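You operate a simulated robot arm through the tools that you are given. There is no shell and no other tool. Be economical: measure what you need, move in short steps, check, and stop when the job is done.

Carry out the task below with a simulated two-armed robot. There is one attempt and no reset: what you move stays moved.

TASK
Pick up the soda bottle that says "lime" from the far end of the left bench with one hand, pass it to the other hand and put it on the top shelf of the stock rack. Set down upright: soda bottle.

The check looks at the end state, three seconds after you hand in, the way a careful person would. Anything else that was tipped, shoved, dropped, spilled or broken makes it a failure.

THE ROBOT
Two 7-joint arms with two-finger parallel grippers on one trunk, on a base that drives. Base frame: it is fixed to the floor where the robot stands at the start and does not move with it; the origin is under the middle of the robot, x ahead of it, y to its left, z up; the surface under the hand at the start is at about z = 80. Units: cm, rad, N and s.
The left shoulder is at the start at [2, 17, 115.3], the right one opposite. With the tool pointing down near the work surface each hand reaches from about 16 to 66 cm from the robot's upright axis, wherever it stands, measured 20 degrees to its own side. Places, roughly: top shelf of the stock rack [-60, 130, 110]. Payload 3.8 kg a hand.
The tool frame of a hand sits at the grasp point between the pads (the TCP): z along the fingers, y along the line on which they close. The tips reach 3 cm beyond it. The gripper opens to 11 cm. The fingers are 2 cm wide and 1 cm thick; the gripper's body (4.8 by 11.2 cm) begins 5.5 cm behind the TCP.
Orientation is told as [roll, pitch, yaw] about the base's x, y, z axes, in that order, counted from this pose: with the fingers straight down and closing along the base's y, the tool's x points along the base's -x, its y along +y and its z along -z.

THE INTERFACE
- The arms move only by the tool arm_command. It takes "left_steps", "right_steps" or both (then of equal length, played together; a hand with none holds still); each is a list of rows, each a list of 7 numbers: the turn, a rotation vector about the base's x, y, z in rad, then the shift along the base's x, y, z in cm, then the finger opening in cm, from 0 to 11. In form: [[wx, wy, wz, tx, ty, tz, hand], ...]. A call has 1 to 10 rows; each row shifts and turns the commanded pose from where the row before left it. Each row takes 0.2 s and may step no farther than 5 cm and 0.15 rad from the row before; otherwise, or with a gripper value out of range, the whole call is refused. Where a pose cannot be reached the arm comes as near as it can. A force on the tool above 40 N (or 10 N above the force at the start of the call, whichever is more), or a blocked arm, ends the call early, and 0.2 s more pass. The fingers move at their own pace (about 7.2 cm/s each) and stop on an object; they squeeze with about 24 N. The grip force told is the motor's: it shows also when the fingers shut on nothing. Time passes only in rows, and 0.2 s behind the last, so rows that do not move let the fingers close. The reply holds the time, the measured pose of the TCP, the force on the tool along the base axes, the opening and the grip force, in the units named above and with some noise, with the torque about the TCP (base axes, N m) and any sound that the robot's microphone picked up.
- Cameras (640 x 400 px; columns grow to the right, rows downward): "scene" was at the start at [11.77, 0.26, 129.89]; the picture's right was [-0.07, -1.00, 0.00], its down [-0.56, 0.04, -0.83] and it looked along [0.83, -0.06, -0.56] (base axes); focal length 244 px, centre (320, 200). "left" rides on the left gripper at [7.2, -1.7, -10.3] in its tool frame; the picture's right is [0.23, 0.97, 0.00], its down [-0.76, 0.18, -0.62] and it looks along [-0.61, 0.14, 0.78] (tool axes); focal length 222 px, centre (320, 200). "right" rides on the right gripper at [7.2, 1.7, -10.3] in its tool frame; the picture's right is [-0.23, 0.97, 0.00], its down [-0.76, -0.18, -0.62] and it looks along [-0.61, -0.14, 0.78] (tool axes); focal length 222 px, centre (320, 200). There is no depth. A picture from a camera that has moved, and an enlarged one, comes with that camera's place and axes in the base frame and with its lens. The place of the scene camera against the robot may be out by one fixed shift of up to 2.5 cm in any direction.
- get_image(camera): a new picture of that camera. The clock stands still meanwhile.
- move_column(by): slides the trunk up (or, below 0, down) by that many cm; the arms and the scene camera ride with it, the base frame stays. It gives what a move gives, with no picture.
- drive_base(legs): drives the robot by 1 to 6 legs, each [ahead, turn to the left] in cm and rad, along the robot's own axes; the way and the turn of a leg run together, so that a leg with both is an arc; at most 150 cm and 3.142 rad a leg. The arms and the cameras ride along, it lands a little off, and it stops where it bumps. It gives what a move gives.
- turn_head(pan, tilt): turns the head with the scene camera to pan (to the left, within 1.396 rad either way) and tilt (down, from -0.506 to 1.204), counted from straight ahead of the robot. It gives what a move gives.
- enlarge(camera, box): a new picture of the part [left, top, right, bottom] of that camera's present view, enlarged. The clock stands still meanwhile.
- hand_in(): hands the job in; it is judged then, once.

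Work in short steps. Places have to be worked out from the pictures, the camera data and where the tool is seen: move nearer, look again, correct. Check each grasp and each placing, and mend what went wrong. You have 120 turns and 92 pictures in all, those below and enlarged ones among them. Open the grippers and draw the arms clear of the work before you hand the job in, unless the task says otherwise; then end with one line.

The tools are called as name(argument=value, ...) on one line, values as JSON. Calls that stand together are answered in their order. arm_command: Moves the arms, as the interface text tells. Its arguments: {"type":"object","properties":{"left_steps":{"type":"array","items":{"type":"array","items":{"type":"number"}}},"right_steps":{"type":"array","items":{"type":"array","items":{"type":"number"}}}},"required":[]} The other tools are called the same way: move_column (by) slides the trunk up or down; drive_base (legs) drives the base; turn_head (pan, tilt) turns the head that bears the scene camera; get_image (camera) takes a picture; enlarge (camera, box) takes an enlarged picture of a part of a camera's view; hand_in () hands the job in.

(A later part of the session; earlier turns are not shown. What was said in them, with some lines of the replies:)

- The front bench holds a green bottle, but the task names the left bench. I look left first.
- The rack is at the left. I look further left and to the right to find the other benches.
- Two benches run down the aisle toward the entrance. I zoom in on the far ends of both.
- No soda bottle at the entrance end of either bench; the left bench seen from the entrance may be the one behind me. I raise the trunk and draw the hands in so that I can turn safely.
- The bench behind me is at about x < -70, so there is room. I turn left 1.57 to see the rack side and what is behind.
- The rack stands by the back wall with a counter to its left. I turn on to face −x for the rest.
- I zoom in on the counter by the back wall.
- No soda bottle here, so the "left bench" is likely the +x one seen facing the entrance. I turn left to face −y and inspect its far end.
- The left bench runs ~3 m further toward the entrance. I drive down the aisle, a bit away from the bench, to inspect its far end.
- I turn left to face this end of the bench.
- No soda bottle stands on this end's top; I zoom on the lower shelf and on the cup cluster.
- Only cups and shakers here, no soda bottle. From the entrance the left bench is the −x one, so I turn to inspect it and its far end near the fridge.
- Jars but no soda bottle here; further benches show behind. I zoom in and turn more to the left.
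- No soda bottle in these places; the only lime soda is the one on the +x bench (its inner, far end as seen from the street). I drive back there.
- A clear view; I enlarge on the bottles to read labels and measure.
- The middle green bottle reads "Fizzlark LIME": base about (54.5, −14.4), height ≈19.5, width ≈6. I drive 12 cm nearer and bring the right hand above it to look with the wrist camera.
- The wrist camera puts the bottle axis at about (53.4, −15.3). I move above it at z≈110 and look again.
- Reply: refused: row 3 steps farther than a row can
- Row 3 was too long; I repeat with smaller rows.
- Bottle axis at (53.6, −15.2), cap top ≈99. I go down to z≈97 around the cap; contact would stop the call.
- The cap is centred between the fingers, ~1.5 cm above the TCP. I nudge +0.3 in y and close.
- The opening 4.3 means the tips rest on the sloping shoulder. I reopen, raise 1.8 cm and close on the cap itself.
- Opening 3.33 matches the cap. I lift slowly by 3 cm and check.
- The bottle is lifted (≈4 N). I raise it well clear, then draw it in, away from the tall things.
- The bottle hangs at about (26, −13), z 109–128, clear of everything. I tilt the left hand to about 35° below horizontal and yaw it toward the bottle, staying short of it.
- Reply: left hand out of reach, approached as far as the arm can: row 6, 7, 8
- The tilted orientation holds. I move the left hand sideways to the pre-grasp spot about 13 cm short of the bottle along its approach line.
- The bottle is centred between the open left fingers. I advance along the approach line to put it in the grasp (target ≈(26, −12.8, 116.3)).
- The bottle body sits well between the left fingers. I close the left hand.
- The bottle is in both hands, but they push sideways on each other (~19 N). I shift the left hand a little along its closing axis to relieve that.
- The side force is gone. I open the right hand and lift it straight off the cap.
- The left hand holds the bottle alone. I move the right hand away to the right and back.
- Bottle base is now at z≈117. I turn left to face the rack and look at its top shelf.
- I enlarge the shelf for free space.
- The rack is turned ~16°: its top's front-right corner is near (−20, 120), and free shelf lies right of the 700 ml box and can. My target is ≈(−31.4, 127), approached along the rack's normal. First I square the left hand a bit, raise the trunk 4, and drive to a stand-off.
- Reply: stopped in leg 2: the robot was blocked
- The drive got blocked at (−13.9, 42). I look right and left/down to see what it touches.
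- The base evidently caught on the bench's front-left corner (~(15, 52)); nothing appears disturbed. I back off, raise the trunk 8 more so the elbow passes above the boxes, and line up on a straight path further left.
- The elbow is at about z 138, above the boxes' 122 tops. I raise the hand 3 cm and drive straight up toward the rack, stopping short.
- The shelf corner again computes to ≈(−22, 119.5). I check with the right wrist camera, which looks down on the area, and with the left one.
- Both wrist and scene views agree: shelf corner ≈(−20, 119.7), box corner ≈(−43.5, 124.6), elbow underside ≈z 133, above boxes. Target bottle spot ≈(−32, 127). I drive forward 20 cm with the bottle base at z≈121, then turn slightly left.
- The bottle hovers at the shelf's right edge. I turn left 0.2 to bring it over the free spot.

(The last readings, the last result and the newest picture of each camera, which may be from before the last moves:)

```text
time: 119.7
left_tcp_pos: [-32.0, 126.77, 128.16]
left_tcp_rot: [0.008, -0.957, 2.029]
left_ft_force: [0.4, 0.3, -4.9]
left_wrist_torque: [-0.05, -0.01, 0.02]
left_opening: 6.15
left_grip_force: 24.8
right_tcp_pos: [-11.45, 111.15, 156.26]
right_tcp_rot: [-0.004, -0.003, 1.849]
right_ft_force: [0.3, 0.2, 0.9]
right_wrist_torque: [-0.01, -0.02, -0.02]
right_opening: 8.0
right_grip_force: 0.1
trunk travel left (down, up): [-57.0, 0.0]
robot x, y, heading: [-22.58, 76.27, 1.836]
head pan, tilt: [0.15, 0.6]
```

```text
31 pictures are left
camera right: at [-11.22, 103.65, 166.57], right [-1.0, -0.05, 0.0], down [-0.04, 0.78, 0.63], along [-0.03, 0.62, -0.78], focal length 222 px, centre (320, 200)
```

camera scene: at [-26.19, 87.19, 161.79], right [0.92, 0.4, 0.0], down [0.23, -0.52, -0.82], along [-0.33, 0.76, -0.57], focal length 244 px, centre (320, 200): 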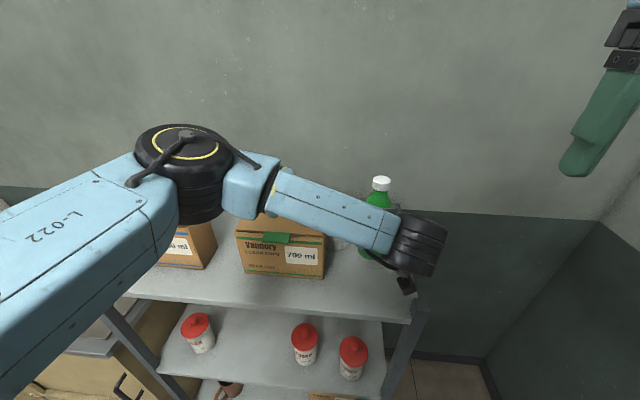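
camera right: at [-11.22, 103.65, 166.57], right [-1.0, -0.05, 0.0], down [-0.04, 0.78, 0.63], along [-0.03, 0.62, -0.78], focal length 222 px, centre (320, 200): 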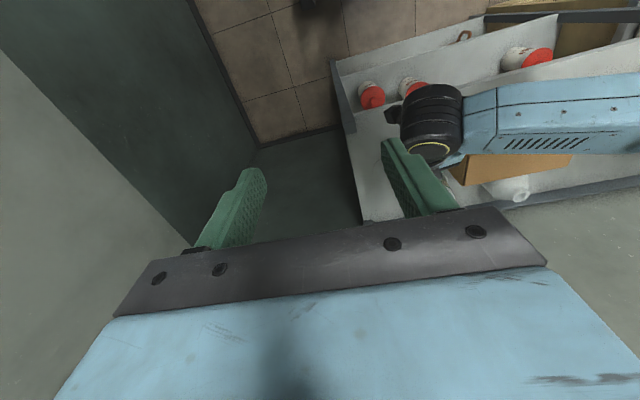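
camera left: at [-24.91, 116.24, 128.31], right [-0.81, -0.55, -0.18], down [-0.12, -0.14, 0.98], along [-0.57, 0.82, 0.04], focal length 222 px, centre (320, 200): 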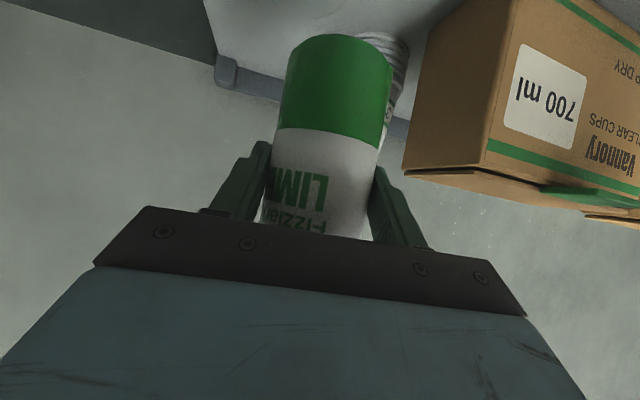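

All clear: box ≈11 cm away sideways, can ≈13 cm. I lower 6 cm by arm and check the elbow over the boxes.

arm_command(left_steps=[[0, 0, 0, 0, 0, -2, 3], [0, 0, 0, 0, 0, -2, 3], [0, 0, 0, 0, 0, -2, 3], [0, 0, 0, 0, 0, 0, 3]])

get_image(camera="scene")

get_image(camera="left")

```text
time: 120.7
left_tcp_pos: [-32.01, 126.79, 122.27]
left_tcp_rot: [0.006, -0.956, 2.026]
left_ft_force: [0.1, -0.2, -3.8]
left_wrist_torque: [-0.04, -0.01, 0.0]
left_opening: 6.14
left_grip_force: 24.1
right_tcp_pos: [-11.21, 111.07, 156.2]
right_tcp_rot: [-0.002, -0.002, 1.849]
right_ft_force: [-1.2, -0.2, 0.6]
right_wrist_torque: [0.02, 0.0, 0.02]
right_opening: 8.0
right_grip_force: 0.0
trunk travel left (down, up): [-57.0, 0.0]
robot x, y, heading: [-22.66, 76.13, 1.83]
head pan, tilt: [0.15, 0.6]
```

```text
30 pictures are left
camera scene: at [-26.15, 87.14, 161.8], right [0.92, 0.4, 0.0], down [0.23, -0.52, -0.82], along [-0.33, 0.76, -0.57], focal length 244 px, centre (320, 200)
```

scene: 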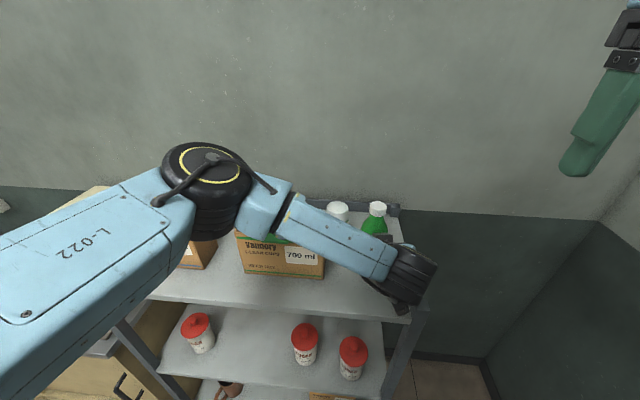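

```text
29 pictures are left
camera left: at [-24.79, 116.22, 122.29], right [-0.81, -0.55, -0.18], down [-0.12, -0.14, 0.98], along [-0.57, 0.82, 0.05], focal length 222 px, centre (320, 200)
```

left: 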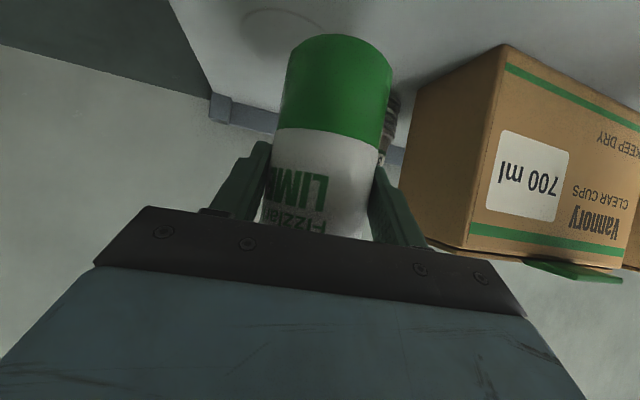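

Elbow is still clear. I lower 3.5 cm more, then feel for the shelf.

arm_command(left_steps=[[0, 0, 0, 0, 0, -1.5, 3], [0, 0, 0, 0, 0, -1.5, 3], [0, 0, 0, 0, 0, -0.7, 3], [0, 0, 0, 0, 0, 0, 3]])

get_image(camera="left")

```text
time: 121.7
left_tcp_pos: [-31.87, 126.77, 118.4]
left_tcp_rot: [0.006, -0.957, 2.027]
left_ft_force: [-0.6, 0.3, -4.4]
left_wrist_torque: [-0.03, 0.02, 0.0]
left_opening: 6.15
left_grip_force: 24.2
right_tcp_pos: [-11.35, 111.11, 156.27]
right_tcp_rot: [-0.003, -0.001, 1.85]
right_ft_force: [0.6, 0.1, -0.4]
right_wrist_torque: [0.03, 0.02, -0.01]
right_opening: 8.02
right_grip_force: 0.1
trunk travel left (down, up): [-57.0, 0.0]
robot x, y, heading: [-22.97, 76.08, 1.839]
head pan, tilt: [0.15, 0.6]
```

```text
28 pictures are left
camera left: at [-24.77, 116.18, 118.54], right [-0.81, -0.55, -0.18], down [-0.12, -0.14, 0.98], along [-0.57, 0.82, 0.04], focal length 222 px, centre (320, 200)
```

left: 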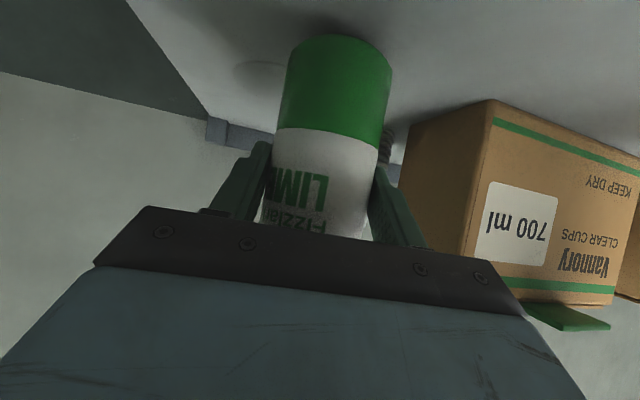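

Not touching yet (force still the weight). I lower in 0.3 cm steps until the load changes.

arm_command(left_steps=[[0, 0, 0, 0, 0, -0.3, 3], [0, 0, 0, 0, 0, -0.3, 3], [0, 0, 0, 0, 0, 0, 3]])

```text
time: 122.5
left_tcp_pos: [-32.06, 126.74, 117.85]
left_tcp_rot: [0.008, -0.955, 2.027]
left_ft_force: [-0.4, -0.4, -3.6]
left_wrist_torque: [-0.08, 0.0, 0.02]
left_opening: 6.14
left_grip_force: 23.8
right_tcp_pos: [-11.51, 111.01, 156.2]
right_tcp_rot: [-0.003, -0.001, 1.85]
right_ft_force: [0.7, -0.7, 0.7]
right_wrist_torque: [0.01, 0.0, 0.01]
right_opening: 7.99
right_grip_force: 0.0
trunk travel left (down, up): [-57.0, 0.0]
robot x, y, heading: [-22.8, 75.85, 1.828]
head pan, tilt: [0.15, 0.6]
```

arm_command(left_steps=[[0, 0, 0, 0, 0, -0.3, 3], [0, 0, 0, 0, 0, -0.2, 3], [0, 0, 0, 0, 0, 0, 3]])

```text
time: 123.3
left_tcp_pos: [-31.92, 126.78, 117.5]
left_tcp_rot: [0.006, -0.959, 2.029]
left_ft_force: [1.3, -1.2, 3.1]
left_wrist_torque: [0.19, -0.09, 0.0]
left_opening: 6.13
left_grip_force: 24.2
right_tcp_pos: [-11.53, 110.92, 156.23]
right_tcp_rot: [-0.004, -0.004, 1.852]
right_ft_force: [-0.4, -0.6, 0.3]
right_wrist_torque: [0.0, 0.0, -0.01]
right_opening: 8.0
right_grip_force: 0.2
trunk travel left (down, up): [-57.0, 0.0]
robot x, y, heading: [-22.73, 76.06, 1.838]
head pan, tilt: [0.15, 0.6]
```

Contact: the weight is off the hand (+3 N). I open the left fingers to 9 cm and stay still.

arm_command(left_steps=[[0, 0, 0, 0, 0, 0, 6.5], [0, 0, 0, 0, 0, 0, 7.5], [0, 0, 0, 0, 0, 0, 9], [0, 0, 0, 0, 0, 0, 9], [0, 0, 0, 0, 0, 0, 9]])

get_image(camera="left")

```text
time: 124.5
left_tcp_pos: [-32.04, 126.82, 117.36]
left_tcp_rot: [0.008, -0.957, 2.027]
left_ft_force: [-0.5, -0.6, 0.1]
left_wrist_torque: [-0.01, 0.01, 0.0]
left_opening: 9.0
left_grip_force: 0.1
right_tcp_pos: [-11.37, 111.05, 156.3]
right_tcp_rot: [-0.003, -0.003, 1.85]
right_ft_force: [-0.2, 0.4, -0.3]
right_wrist_torque: [0.0, -0.02, 0.0]
right_opening: 8.0
right_grip_force: 0.2
trunk travel left (down, up): [-57.0, 0.0]
robot x, y, heading: [-22.7, 75.77, 1.838]
head pan, tilt: [0.15, 0.6]
```

```text
27 pictures are left
camera left: at [-24.89, 116.16, 117.46], right [-0.81, -0.55, -0.18], down [-0.12, -0.14, 0.98], along [-0.57, 0.82, 0.05], focal length 222 px, centre (320, 200)
```

left: 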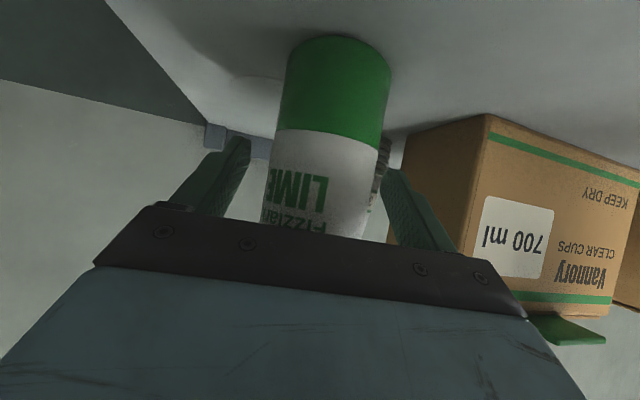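

Bottle stands still, free of the fingers. I withdraw the hand along its approach line, 12 cm.

arm_command(left_steps=[[0, 0, 0, 0.72, -1.47, 1.15, 9], [0, 0, 0, 0.72, -1.47, 1.15, 9], [0, 0, 0, 0.72, -1.47, 1.15, 9], [0, 0, 0, 0.72, -1.47, 1.15, 9], [0, 0, 0, 0.72, -1.47, 1.15, 9], [0, 0, 0, 0.72, -1.47, 1.15, 9], [0, 0, 0, 0, 0, 0, 9]])

get_image(camera="left")

get_image(camera="scene")

```text
time: 126.1
left_tcp_pos: [-27.74, 117.96, 124.52]
left_tcp_rot: [0.008, -0.956, 2.028]
left_ft_force: [1.1, 0.5, -0.5]
left_wrist_torque: [-0.01, -0.01, 0.02]
left_opening: 9.01
left_grip_force: 0.0
right_tcp_pos: [-11.37, 111.0, 156.2]
right_tcp_rot: [-0.003, -0.002, 1.85]
right_ft_force: [-0.4, 0.2, 0.1]
right_wrist_torque: [0.02, 0.0, -0.02]
right_opening: 8.02
right_grip_force: 0.0
trunk travel left (down, up): [-57.0, 0.0]
robot x, y, heading: [-22.96, 75.78, 1.834]
head pan, tilt: [0.15, 0.6]
```

```text
26 pictures are left
camera left: at [-20.57, 107.35, 124.56], right [-0.81, -0.55, -0.18], down [-0.12, -0.14, 0.98], along [-0.57, 0.82, 0.05], focal length 222 px, centre (320, 200)
```

left: 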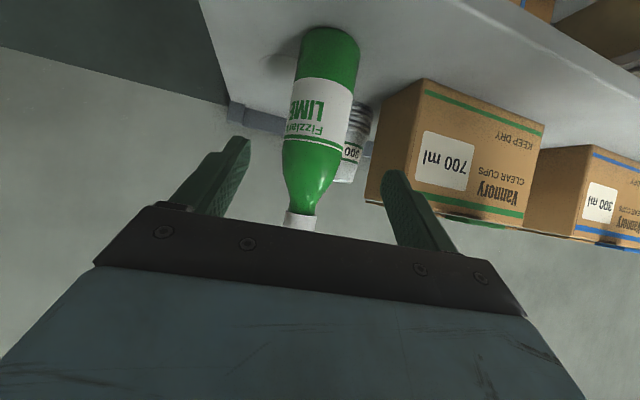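

```text
25 pictures are left
camera scene: at [-26.18, 87.14, 161.8], right [0.92, 0.4, 0.0], down [0.23, -0.52, -0.82], along [-0.33, 0.76, -0.57], focal length 244 px, centre (320, 200)
```

scene: 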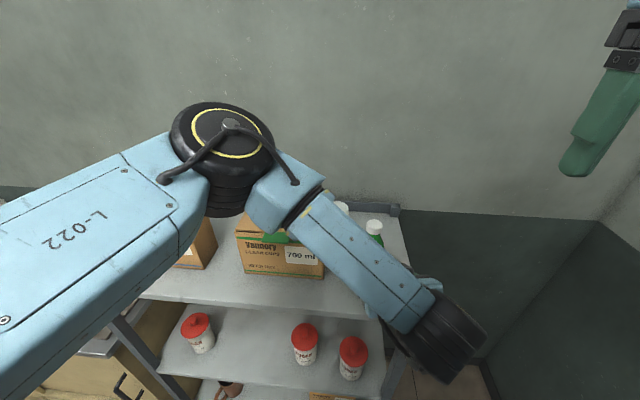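

The bottle stands upright on the shelf and the hand is clear of it. I back the robot off 15 cm and view the result.

drive_base(legs=[[-15, 0]])

turn_head(pan=0.0, tilt=0.45)

get_image(camera="scene")

get_image(camera="left")

```text
time: 127.5
left_tcp_pos: [-23.84, 103.55, 124.38]
left_tcp_rot: [0.007, -0.955, 2.028]
left_ft_force: [0.3, -0.4, -0.1]
left_wrist_torque: [-0.02, 0.0, 0.0]
left_opening: 8.98
left_grip_force: 0.1
right_tcp_pos: [-7.58, 96.84, 156.26]
right_tcp_rot: [-0.003, -0.001, 1.851]
right_ft_force: [0.4, -0.4, -0.1]
right_wrist_torque: [-0.04, 0.01, 0.01]
right_opening: 8.01
right_grip_force: 0.0
trunk travel left (down, up): [-57.0, 0.0]
robot x, y, heading: [-19.08, 62.03, 1.836]
head pan, tilt: [0.15, 0.6]
```

```text
time: 128.2
left_tcp_pos: [-23.79, 103.57, 124.51]
left_tcp_rot: [0.008, -0.955, 2.03]
left_ft_force: [0.1, 0.4, -0.4]
left_wrist_torque: [-0.02, -0.01, 0.01]
left_opening: 9.0
left_grip_force: 0.1
right_tcp_pos: [-7.46, 96.6, 156.3]
right_tcp_rot: [-0.004, -0.003, 1.85]
right_ft_force: [-0.6, 0.5, 0.4]
right_wrist_torque: [-0.01, 0.0, -0.01]
right_opening: 7.98
right_grip_force: 0.0
trunk travel left (down, up): [-57.0, 0.0]
robot x, y, heading: [-18.74, 61.63, 1.837]
head pan, tilt: [0.0, 0.45]
```

```text
24 pictures are left
camera scene: at [-21.1, 73.43, 163.16], right [0.96, 0.26, 0.0], down [0.11, -0.42, -0.9], along [-0.24, 0.87, -0.43], focal length 244 px, centre (320, 200)
```

scene: 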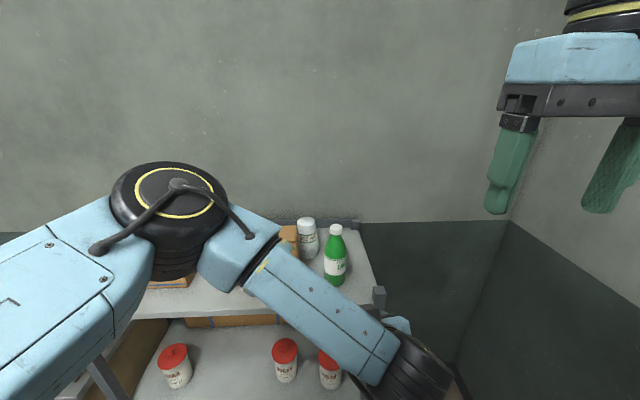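

```text
23 pictures are left
camera left: at [-16.7, 92.94, 124.57], right [-0.81, -0.55, -0.18], down [-0.12, -0.14, 0.98], along [-0.57, 0.82, 0.05], focal length 222 px, centre (320, 200)
```

left: 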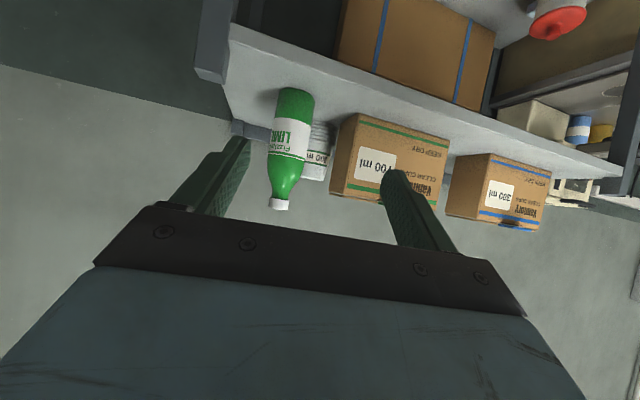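

The bottle stands upright. I move fully clear of the rack, then check the bench after the earlier bump.

drive_base(legs=[[0, -0.25], [-35, 0]])

get_image(camera="scene")

turn_head(pan=-1.3, tilt=0.6)

get_image(camera="scene")

```text
time: 131.4
left_tcp_pos: [-12.87, 68.37, 124.45]
left_tcp_rot: [0.008, -0.958, 1.778]
left_ft_force: [0.3, -0.6, -0.4]
left_wrist_torque: [0.01, -0.02, -0.01]
left_opening: 9.0
left_grip_force: 0.1
right_tcp_pos: [1.18, 57.66, 156.19]
right_tcp_rot: [-0.004, -0.001, 1.599]
right_ft_force: [0.8, 0.3, 0.3]
right_wrist_torque: [0.02, -0.02, 0.01]
right_opening: 8.03
right_grip_force: 0.1
trunk travel left (down, up): [-57.0, 0.0]
robot x, y, heading: [-18.89, 26.47, 1.583]
head pan, tilt: [0.0, 0.45]
```

```text
22 pictures are left
camera scene: at [-17.9, 38.81, 163.15], right [1.0, 0.01, 0.0], down [0.01, -0.44, -0.9], along [-0.01, 0.9, -0.44], focal length 244 px, centre (320, 200)
```

scene: 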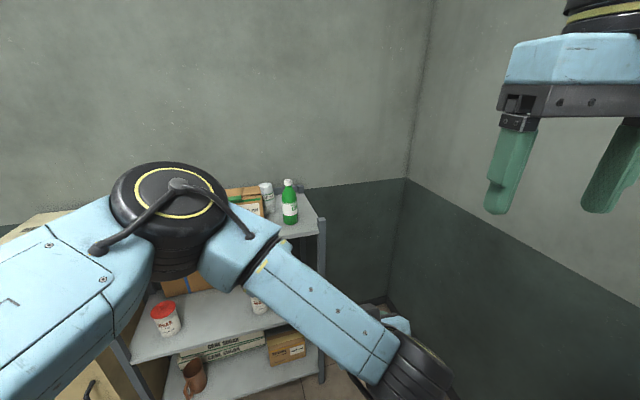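

```text
time: 132.8
left_tcp_pos: [-12.87, 68.34, 124.46]
left_tcp_rot: [0.007, -0.957, 1.775]
left_ft_force: [-0.8, -0.3, 0.3]
left_wrist_torque: [0.02, 0.01, 0.03]
left_opening: 9.0
left_grip_force: 0.1
right_tcp_pos: [1.31, 57.52, 156.27]
right_tcp_rot: [-0.003, 0.0, 1.598]
right_ft_force: [0.5, 0.2, 0.6]
right_wrist_torque: [-0.01, 0.0, -0.03]
right_opening: 7.99
right_grip_force: 0.1
trunk travel left (down, up): [-57.0, 0.0]
robot x, y, heading: [-18.54, 26.63, 1.585]
head pan, tilt: [-1.3, 0.6]
```

```text
21 pictures are left
camera scene: at [-9.3, 32.06, 161.8], right [0.28, -0.96, 0.0], down [-0.54, -0.16, -0.83], along [0.79, 0.23, -0.56], focal length 244 px, centre (320, 200)
```

scene: 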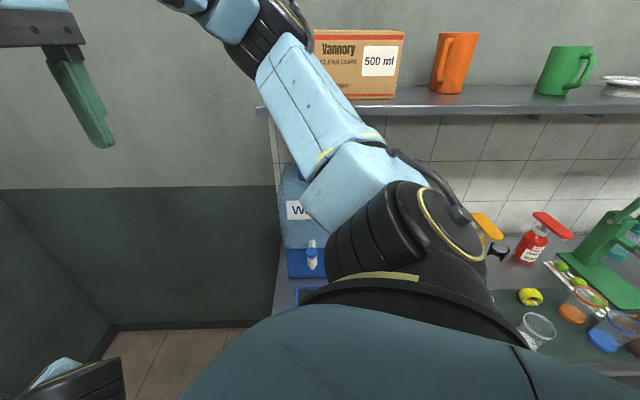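

The lime soda bottle stands upright on the rack's top shelf, both grippers are open and clear, and nothing on the shelf or the visible bench has moved. I hand in.

hand_in()

```text
The job is handed in.
```

The "Fizzlark LIME" soda bottle is standing upright on the top shelf of the stock rack: I picked it up with the right hand, passed it to the left and set it down, though the base bumped the bench once on the way, with nothing seen to move. It was the only lime soda I could find, and I read "far end of the left bench" as the inner end of the bench the robot started at.
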